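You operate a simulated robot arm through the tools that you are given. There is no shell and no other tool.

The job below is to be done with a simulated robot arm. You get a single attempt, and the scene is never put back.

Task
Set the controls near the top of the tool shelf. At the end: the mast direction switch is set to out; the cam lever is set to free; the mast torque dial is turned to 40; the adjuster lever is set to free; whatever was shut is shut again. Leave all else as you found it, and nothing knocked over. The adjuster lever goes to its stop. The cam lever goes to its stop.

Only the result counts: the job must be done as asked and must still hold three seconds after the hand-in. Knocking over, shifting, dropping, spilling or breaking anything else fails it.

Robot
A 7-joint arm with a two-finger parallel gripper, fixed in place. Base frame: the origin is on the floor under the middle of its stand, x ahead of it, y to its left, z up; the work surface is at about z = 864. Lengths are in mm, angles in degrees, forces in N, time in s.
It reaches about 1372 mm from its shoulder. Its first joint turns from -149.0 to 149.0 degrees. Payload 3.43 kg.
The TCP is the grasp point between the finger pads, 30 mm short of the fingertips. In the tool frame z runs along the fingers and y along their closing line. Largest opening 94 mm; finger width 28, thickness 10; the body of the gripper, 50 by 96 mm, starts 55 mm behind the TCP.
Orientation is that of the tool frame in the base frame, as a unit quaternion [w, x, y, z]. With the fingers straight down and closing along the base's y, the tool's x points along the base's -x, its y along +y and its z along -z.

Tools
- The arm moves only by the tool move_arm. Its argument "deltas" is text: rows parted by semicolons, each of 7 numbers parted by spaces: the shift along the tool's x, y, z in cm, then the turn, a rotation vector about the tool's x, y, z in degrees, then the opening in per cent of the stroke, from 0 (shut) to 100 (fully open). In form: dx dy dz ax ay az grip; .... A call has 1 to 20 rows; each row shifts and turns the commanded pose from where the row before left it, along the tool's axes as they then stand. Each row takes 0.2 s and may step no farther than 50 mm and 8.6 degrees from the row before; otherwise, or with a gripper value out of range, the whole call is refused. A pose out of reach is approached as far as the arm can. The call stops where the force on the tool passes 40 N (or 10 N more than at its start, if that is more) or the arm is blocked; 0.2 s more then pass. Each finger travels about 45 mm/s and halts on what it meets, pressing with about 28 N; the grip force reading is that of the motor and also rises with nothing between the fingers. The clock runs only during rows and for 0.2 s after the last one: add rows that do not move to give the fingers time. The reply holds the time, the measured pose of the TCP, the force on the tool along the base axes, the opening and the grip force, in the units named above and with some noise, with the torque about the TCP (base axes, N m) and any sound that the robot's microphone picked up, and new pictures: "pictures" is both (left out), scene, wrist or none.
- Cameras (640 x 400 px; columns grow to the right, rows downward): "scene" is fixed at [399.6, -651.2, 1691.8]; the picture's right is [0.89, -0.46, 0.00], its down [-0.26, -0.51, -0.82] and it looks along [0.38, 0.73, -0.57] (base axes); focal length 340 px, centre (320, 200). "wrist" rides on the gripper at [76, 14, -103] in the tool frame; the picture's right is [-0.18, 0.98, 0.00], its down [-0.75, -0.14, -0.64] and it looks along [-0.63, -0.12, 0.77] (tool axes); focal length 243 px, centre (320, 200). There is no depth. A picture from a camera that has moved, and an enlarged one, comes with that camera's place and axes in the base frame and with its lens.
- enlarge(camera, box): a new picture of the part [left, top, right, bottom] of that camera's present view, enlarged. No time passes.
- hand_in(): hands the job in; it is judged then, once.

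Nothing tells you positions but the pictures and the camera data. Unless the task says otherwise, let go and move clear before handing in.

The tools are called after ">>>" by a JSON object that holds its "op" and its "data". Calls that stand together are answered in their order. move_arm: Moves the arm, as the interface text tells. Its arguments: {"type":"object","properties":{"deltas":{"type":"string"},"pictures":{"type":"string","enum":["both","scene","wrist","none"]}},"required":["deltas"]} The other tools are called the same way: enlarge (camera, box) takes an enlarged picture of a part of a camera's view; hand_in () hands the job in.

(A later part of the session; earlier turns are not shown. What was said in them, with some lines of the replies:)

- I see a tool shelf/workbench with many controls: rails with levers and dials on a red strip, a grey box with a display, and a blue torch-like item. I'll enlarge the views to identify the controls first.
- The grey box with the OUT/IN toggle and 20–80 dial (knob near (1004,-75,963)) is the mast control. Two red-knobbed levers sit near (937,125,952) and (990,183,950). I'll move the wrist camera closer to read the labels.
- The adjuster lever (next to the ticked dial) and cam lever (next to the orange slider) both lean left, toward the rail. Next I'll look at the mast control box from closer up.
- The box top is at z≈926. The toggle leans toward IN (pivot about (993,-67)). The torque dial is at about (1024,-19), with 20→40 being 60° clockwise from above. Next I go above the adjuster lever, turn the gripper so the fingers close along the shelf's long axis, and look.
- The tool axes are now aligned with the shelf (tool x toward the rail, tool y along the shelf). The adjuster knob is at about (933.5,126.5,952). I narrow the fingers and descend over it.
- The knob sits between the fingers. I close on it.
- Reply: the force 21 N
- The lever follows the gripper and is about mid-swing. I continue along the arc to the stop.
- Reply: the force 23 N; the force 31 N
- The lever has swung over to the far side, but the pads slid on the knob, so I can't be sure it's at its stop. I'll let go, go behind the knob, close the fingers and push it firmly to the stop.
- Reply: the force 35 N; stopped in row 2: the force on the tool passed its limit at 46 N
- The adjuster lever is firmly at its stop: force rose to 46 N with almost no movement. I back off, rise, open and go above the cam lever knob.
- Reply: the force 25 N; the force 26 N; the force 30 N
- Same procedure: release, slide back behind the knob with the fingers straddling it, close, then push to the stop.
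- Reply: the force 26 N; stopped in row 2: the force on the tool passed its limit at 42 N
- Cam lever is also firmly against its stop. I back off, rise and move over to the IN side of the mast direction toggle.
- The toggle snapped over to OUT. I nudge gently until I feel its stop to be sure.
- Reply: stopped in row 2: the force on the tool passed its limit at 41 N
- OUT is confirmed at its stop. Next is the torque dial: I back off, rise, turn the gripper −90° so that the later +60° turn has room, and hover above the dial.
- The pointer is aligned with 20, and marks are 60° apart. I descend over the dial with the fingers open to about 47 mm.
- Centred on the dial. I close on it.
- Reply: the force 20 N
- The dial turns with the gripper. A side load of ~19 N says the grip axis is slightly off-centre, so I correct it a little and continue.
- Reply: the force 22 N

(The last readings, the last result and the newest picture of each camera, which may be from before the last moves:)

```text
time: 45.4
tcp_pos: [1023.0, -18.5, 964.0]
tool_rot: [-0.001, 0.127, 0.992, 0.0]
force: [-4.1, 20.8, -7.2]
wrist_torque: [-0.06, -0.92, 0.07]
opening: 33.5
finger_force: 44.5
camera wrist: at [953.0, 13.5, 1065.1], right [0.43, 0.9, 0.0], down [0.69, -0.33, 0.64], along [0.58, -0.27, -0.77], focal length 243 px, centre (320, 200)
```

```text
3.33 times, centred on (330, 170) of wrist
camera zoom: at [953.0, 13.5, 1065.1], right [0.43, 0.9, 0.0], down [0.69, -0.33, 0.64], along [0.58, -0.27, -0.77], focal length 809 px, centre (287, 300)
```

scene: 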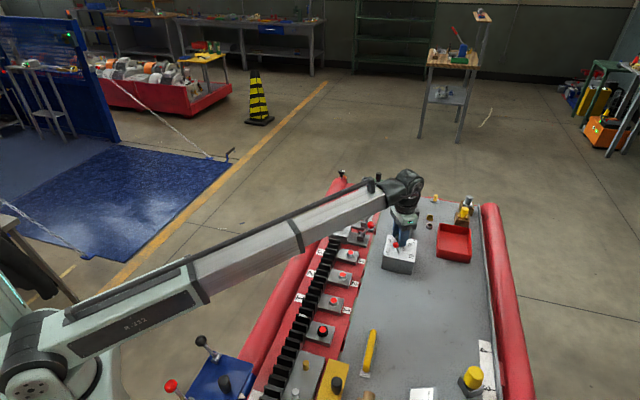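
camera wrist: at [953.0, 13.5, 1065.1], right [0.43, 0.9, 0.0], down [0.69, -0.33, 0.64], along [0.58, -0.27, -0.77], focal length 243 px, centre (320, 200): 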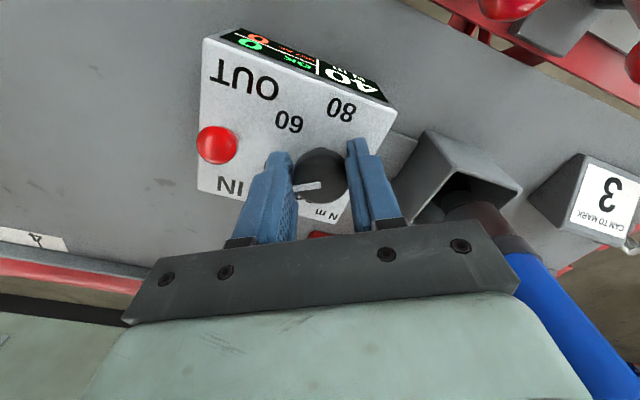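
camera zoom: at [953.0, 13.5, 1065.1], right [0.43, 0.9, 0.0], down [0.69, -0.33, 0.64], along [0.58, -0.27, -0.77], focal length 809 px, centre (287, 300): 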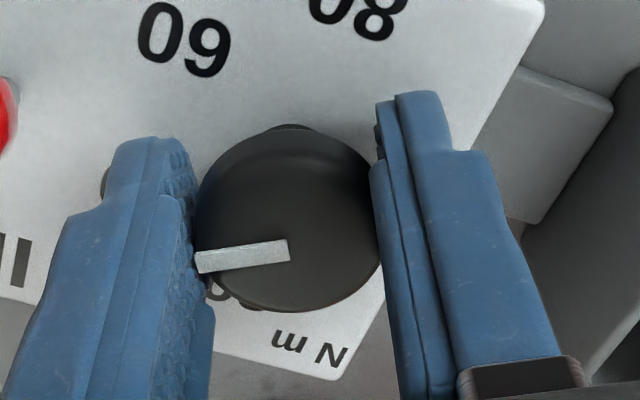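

The display reads 40. I relieve the side load, open gently and check the pointer.

>>> {"op": "move_arm", "data": {"deltas": "0 0.15 0 0 0 0 0; 0 0 0 0 0 0 0; 0 0 0 0 0 0 40; 0 0 0 0 0 0 48; 0 0 0 0 0 0 48; 0 0 0 0 0 0 48", "pictures": "both"}}

>>> {"op": "enlarge", "data": {"camera": "wrist", "box": [200, 10, 410, 120]}}

>>> {"op": "enlarge", "data": {"camera": "wrist", "box": [260, 110, 400, 230]}}

```text
time: 46.8
tcp_pos: [1022.1, -17.2, 963.6]
tool_rot: [-0.001, 0.128, 0.992, 0.0]
force: [0.1, -0.2, 0.1]
wrist_torque: [-0.01, 0.02, -0.02]
opening: 45.0
finger_force: 0.1
camera wrist: at [953.6, 13.5, 1065.2], right [0.43, 0.9, 0.0], down [0.69, -0.33, 0.64], along [0.58, -0.27, -0.77], focal length 243 px, centre (320, 200)
```

scene: 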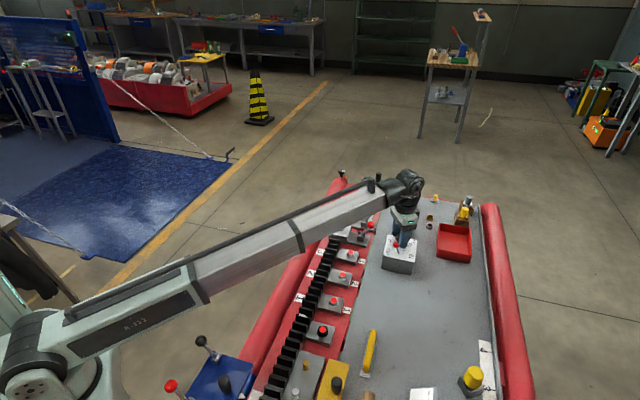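
wrist: 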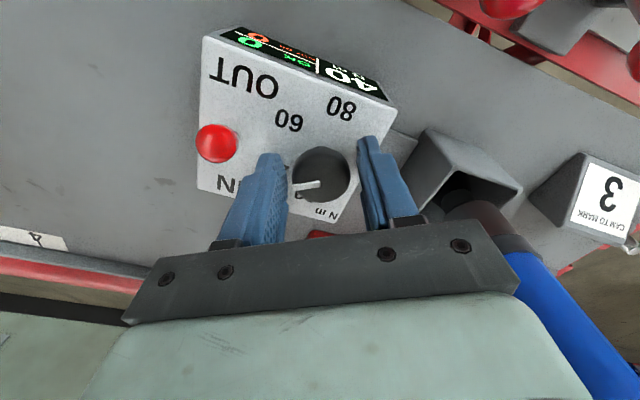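

```text
3.05 times, centred on (305, 65) of wrist
camera zoom: at [953.6, 13.5, 1065.2], right [0.43, 0.9, 0.0], down [0.69, -0.33, 0.64], along [0.58, -0.27, -0.77], focal length 739 px, centre (366, 611)
```

zoom: 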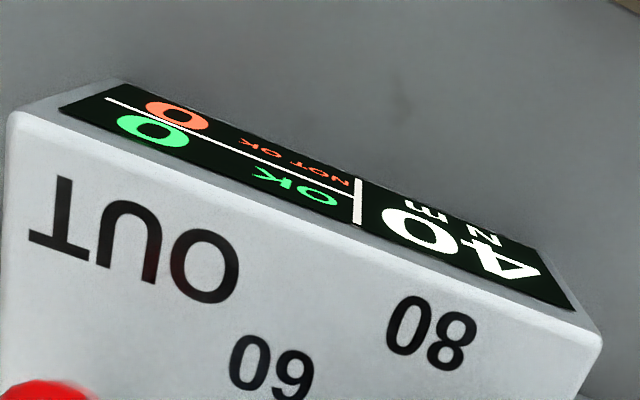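

```text
3.33 times, centred on (330, 170) of wrist
camera zoom: at [953.6, 13.5, 1065.2], right [0.43, 0.9, 0.0], down [0.69, -0.33, 0.64], along [0.58, -0.27, -0.77], focal length 809 px, centre (287, 300)
```

zoom: 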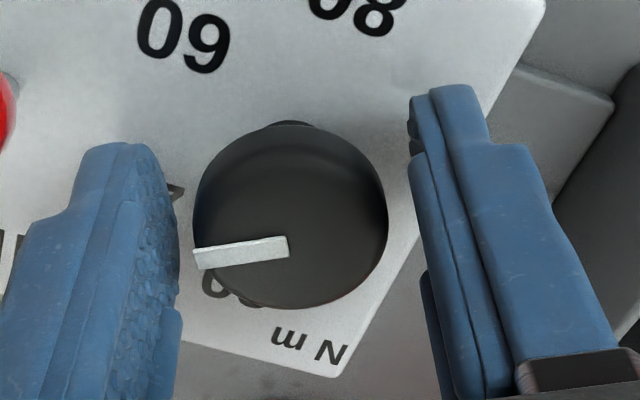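

>>> {"op": "move_arm", "data": {"deltas": "0 0 -1.5 0 0 0 48; 0 0 -2.5 0 0 0 48; 0 0 -4 0 0 0 48; 0 0 -4 0 0 0 48; 4 0 0 0 0 0 48; 4 0 0 0 0 0 48; 0 0 0 0 0 0 48", "pictures": "both"}}

>>> {"op": "enlarge", "data": {"camera": "wrist", "box": [200, 10, 460, 200]}}

>>> {"op": "enlarge", "data": {"camera": "scene", "box": [320, 170, 440, 280]}}

```text
time: 48.4
tcp_pos: [946.7, 5.0, 1083.0]
tool_rot: [-0.001, 0.129, 0.992, 0.0]
force: [0.0, -1.3, -0.3]
wrist_torque: [0.02, 0.03, -0.03]
opening: 45.1
finger_force: 0.1
camera wrist: at [877.1, 36.3, 1184.8], right [0.43, 0.9, 0.0], down [0.69, -0.33, 0.64], along [0.58, -0.27, -0.77], focal length 243 px, centre (320, 200)
```

scene: 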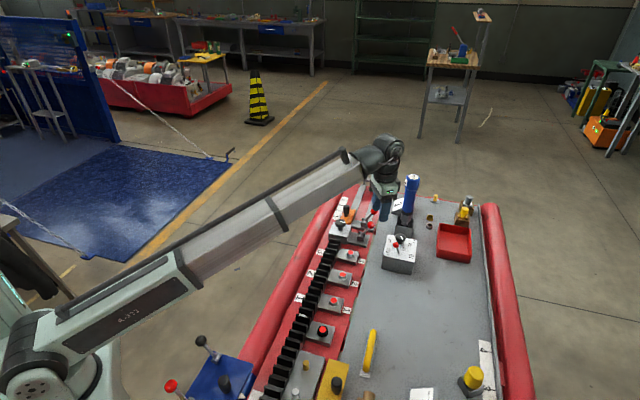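
wrist: 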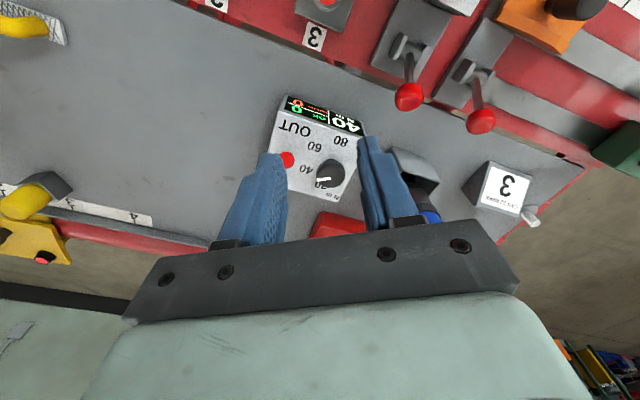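

```text
2.11 times, centred on (330, 105) of wrist
camera zoom: at [877.1, 36.3, 1184.8], right [0.43, 0.9, 0.0], down [0.69, -0.33, 0.64], along [0.58, -0.27, -0.77], focal length 511 px, centre (299, 400)
```

zoom: 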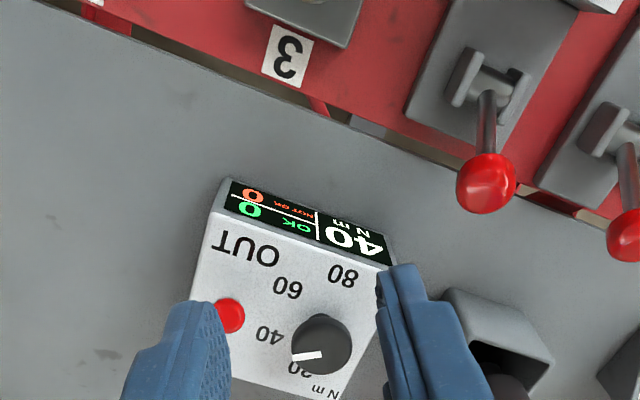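

```text
3.64 times, centred on (380, 225) of scene
camera zoom: at [399.6, -651.2, 1691.8], right [0.89, -0.46, 0.0], down [-0.26, -0.51, -0.82], along [0.38, 0.73, -0.57], focal length 1237 px, centre (102, 109)
```

zoom: 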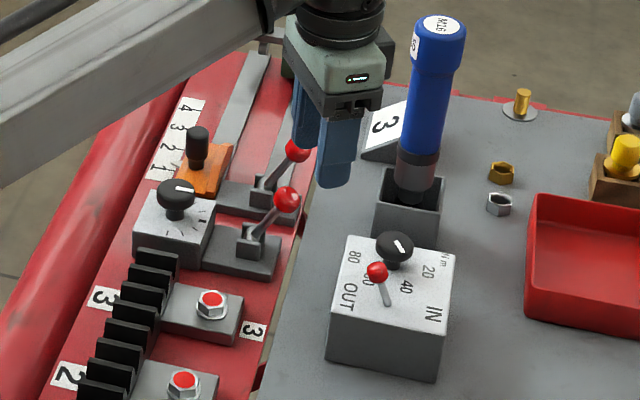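

>>> {"op": "enlarge", "data": {"camera": "wrist", "box": [265, 85, 375, 205]}}

>>> {"op": "enlarge", "data": {"camera": "scene", "box": [370, 220, 430, 280]}}

>>> {"op": "enlarge", "data": {"camera": "scene", "box": [330, 190, 390, 250]}}

>>> {"op": "enlarge", "data": {"camera": "scene", "box": [160, 275, 360, 400]}}

```text
3.33 times, centred on (320, 145) of wrist
camera zoom: at [877.1, 36.3, 1184.8], right [0.43, 0.9, 0.0], down [0.69, -0.33, 0.64], along [0.58, -0.27, -0.77], focal length 809 px, centre (320, 383)
```

zoom: 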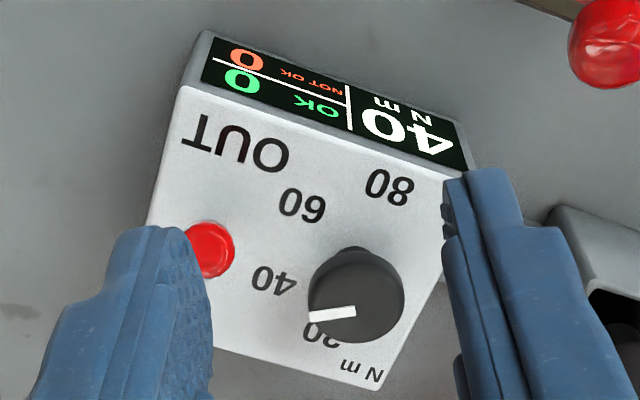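

```text
6.67 times, centred on (400, 250) of scene
camera zoom: at [399.6, -651.2, 1691.8], right [0.89, -0.46, 0.0], down [-0.26, -0.51, -0.82], along [0.38, 0.73, -0.57], focal length 2267 px, centre (-213, -133)
```

zoom: 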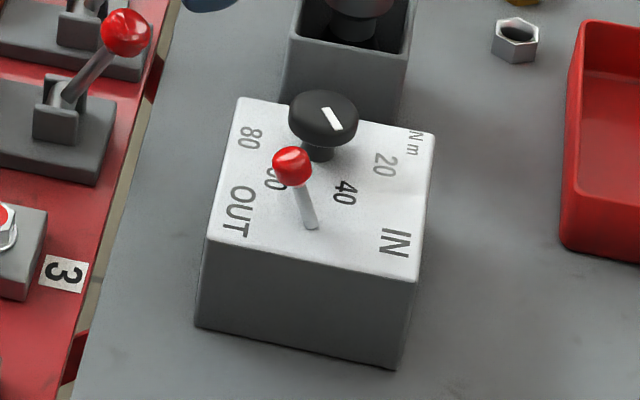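

```text
6.67 times, centred on (360, 220) of scene
camera zoom: at [399.6, -651.2, 1691.8], right [0.89, -0.46, 0.0], down [-0.26, -0.51, -0.82], along [0.38, 0.73, -0.57], focal length 2267 px, centre (53, 67)
```

zoom: 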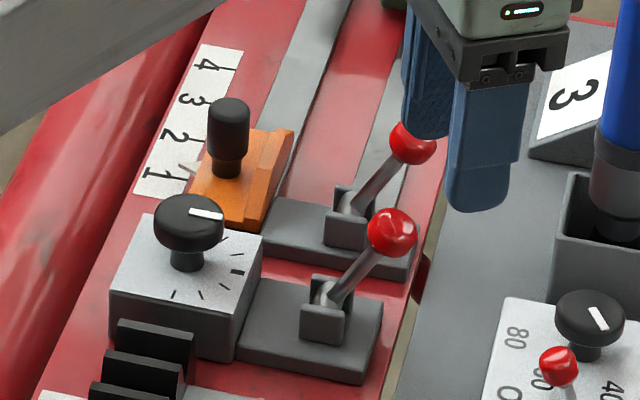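

```text
3.20 times, centred on (260, 338) of scene
camera zoom: at [399.6, -651.2, 1691.8], right [0.89, -0.46, 0.0], down [-0.26, -0.51, -0.82], along [0.38, 0.73, -0.57], focal length 1088 px, centre (512, -240)
```

zoom: 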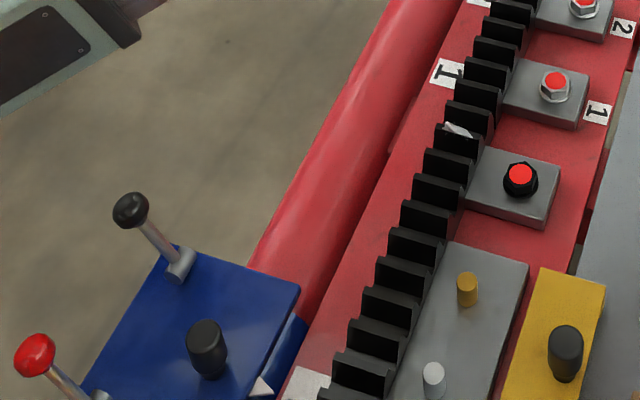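

All four controls look right: both levers lean to the deck side against their stops, the toggle is on OUT, and the dial shows 40 with its pointer at the 40 mark. I move clear and take a last look.

>>> {"op": "move_arm", "data": {"deltas": "0 0 -4 0 0 0 48; 2 0 -4 0 0 0 48; 3 0 -3 0 0 0 48; 0 0 0 0 0 0 48; 0 0 0 0 0 0 48"}}

>>> {"op": "enlarge", "data": {"camera": "scene", "box": [320, 160, 480, 280]}}

>>> {"op": "enlarge", "data": {"camera": "wrist", "box": [260, 0, 500, 180]}}

```text
time: 49.5
tcp_pos: [899.3, 15.8, 1195.0]
tool_rot: [-0.001, 0.128, 0.992, 0.001]
force: [-0.7, -0.1, -0.1]
wrist_torque: [0.01, -0.01, 0.0]
opening: 44.7
finger_force: 0.0
camera wrist: at [829.5, 48.1, 1297.3], right [0.43, 0.9, 0.0], down [0.69, -0.33, 0.64], along [0.58, -0.27, -0.77], focal length 243 px, centre (320, 200)
```

scene: 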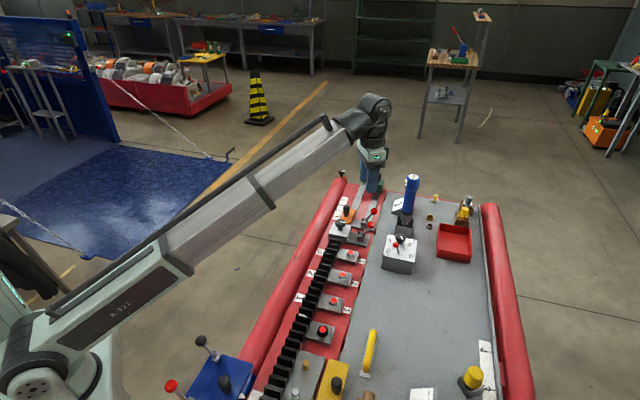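
wrist: 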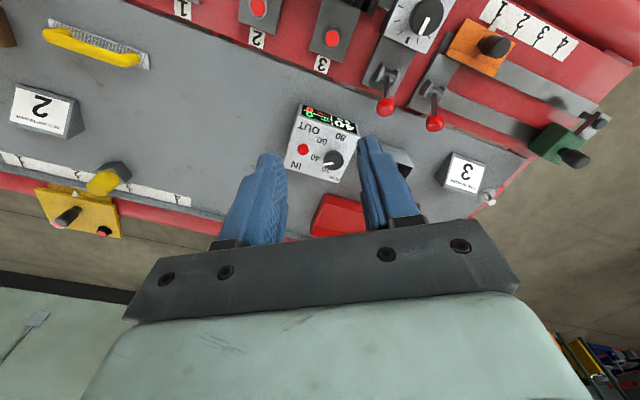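

```text
3.33 times, centred on (400, 220) of scene
camera zoom: at [399.6, -651.2, 1691.8], right [0.89, -0.46, 0.0], down [-0.26, -0.51, -0.82], along [0.38, 0.73, -0.57], focal length 1134 px, centre (53, 133)
```

zoom: 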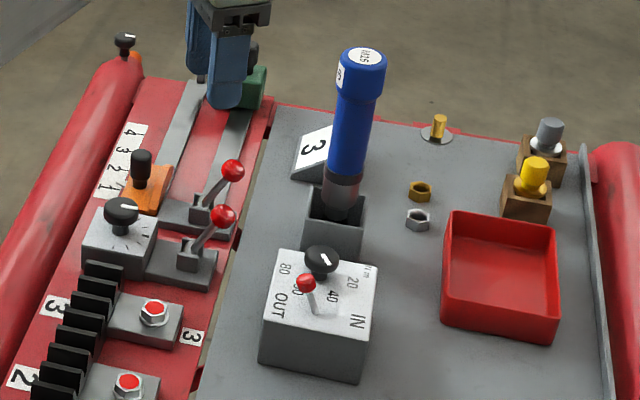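

```text
2.22 times, centred on (380, 90) of wrist
camera zoom: at [829.5, 48.1, 1297.3], right [0.43, 0.9, 0.0], down [0.69, -0.33, 0.64], along [0.58, -0.27, -0.77], focal length 539 px, centre (187, 444)
```

zoom: 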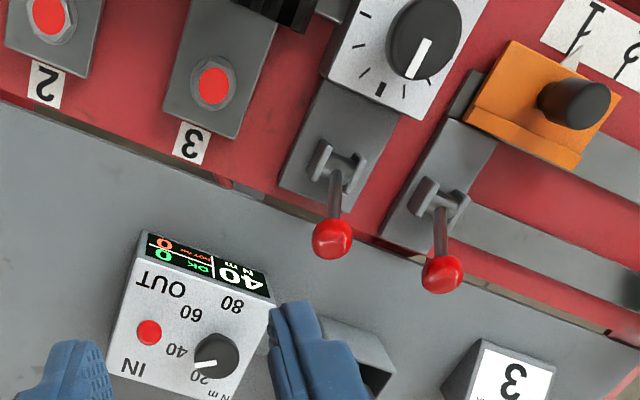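

The switch is on OUT, the dial reads 40, and both levers are at their far stops. Nothing else has moved and the arm is clear, so I hand in.

>>> {"op": "hand_in", "data": {}}

```text
The job is handed in.
```

I set all four controls and handed the job in; no verdict has come back yet.

- **Mast direction switch:** it snapped over to OUT, and pushing further met a firm stop.
- **Mast torque dial:** I turned it 60° clockwise. The display reads 40 and the pointer lines up with the 40 mark.
- **Adjuster lever:** I swung it from the rail side to the deck side and pushed until it stopped moving, at about 46 N.
- **Cam lever:** I swung it the same way, and it stopped at about 42 N.

Neither lever has a "free" label. I took the adjuster lever to be the one beside the ticked dial and the cam lever to be the one beside the orange slider. Both leaned the same way at the start, so I took the opposite stop as free for each.

I saw nothing that needed opening, so there was nothing to shut again. In the last pictures nothing else looked shifted or knocked over, and the arm was clear.
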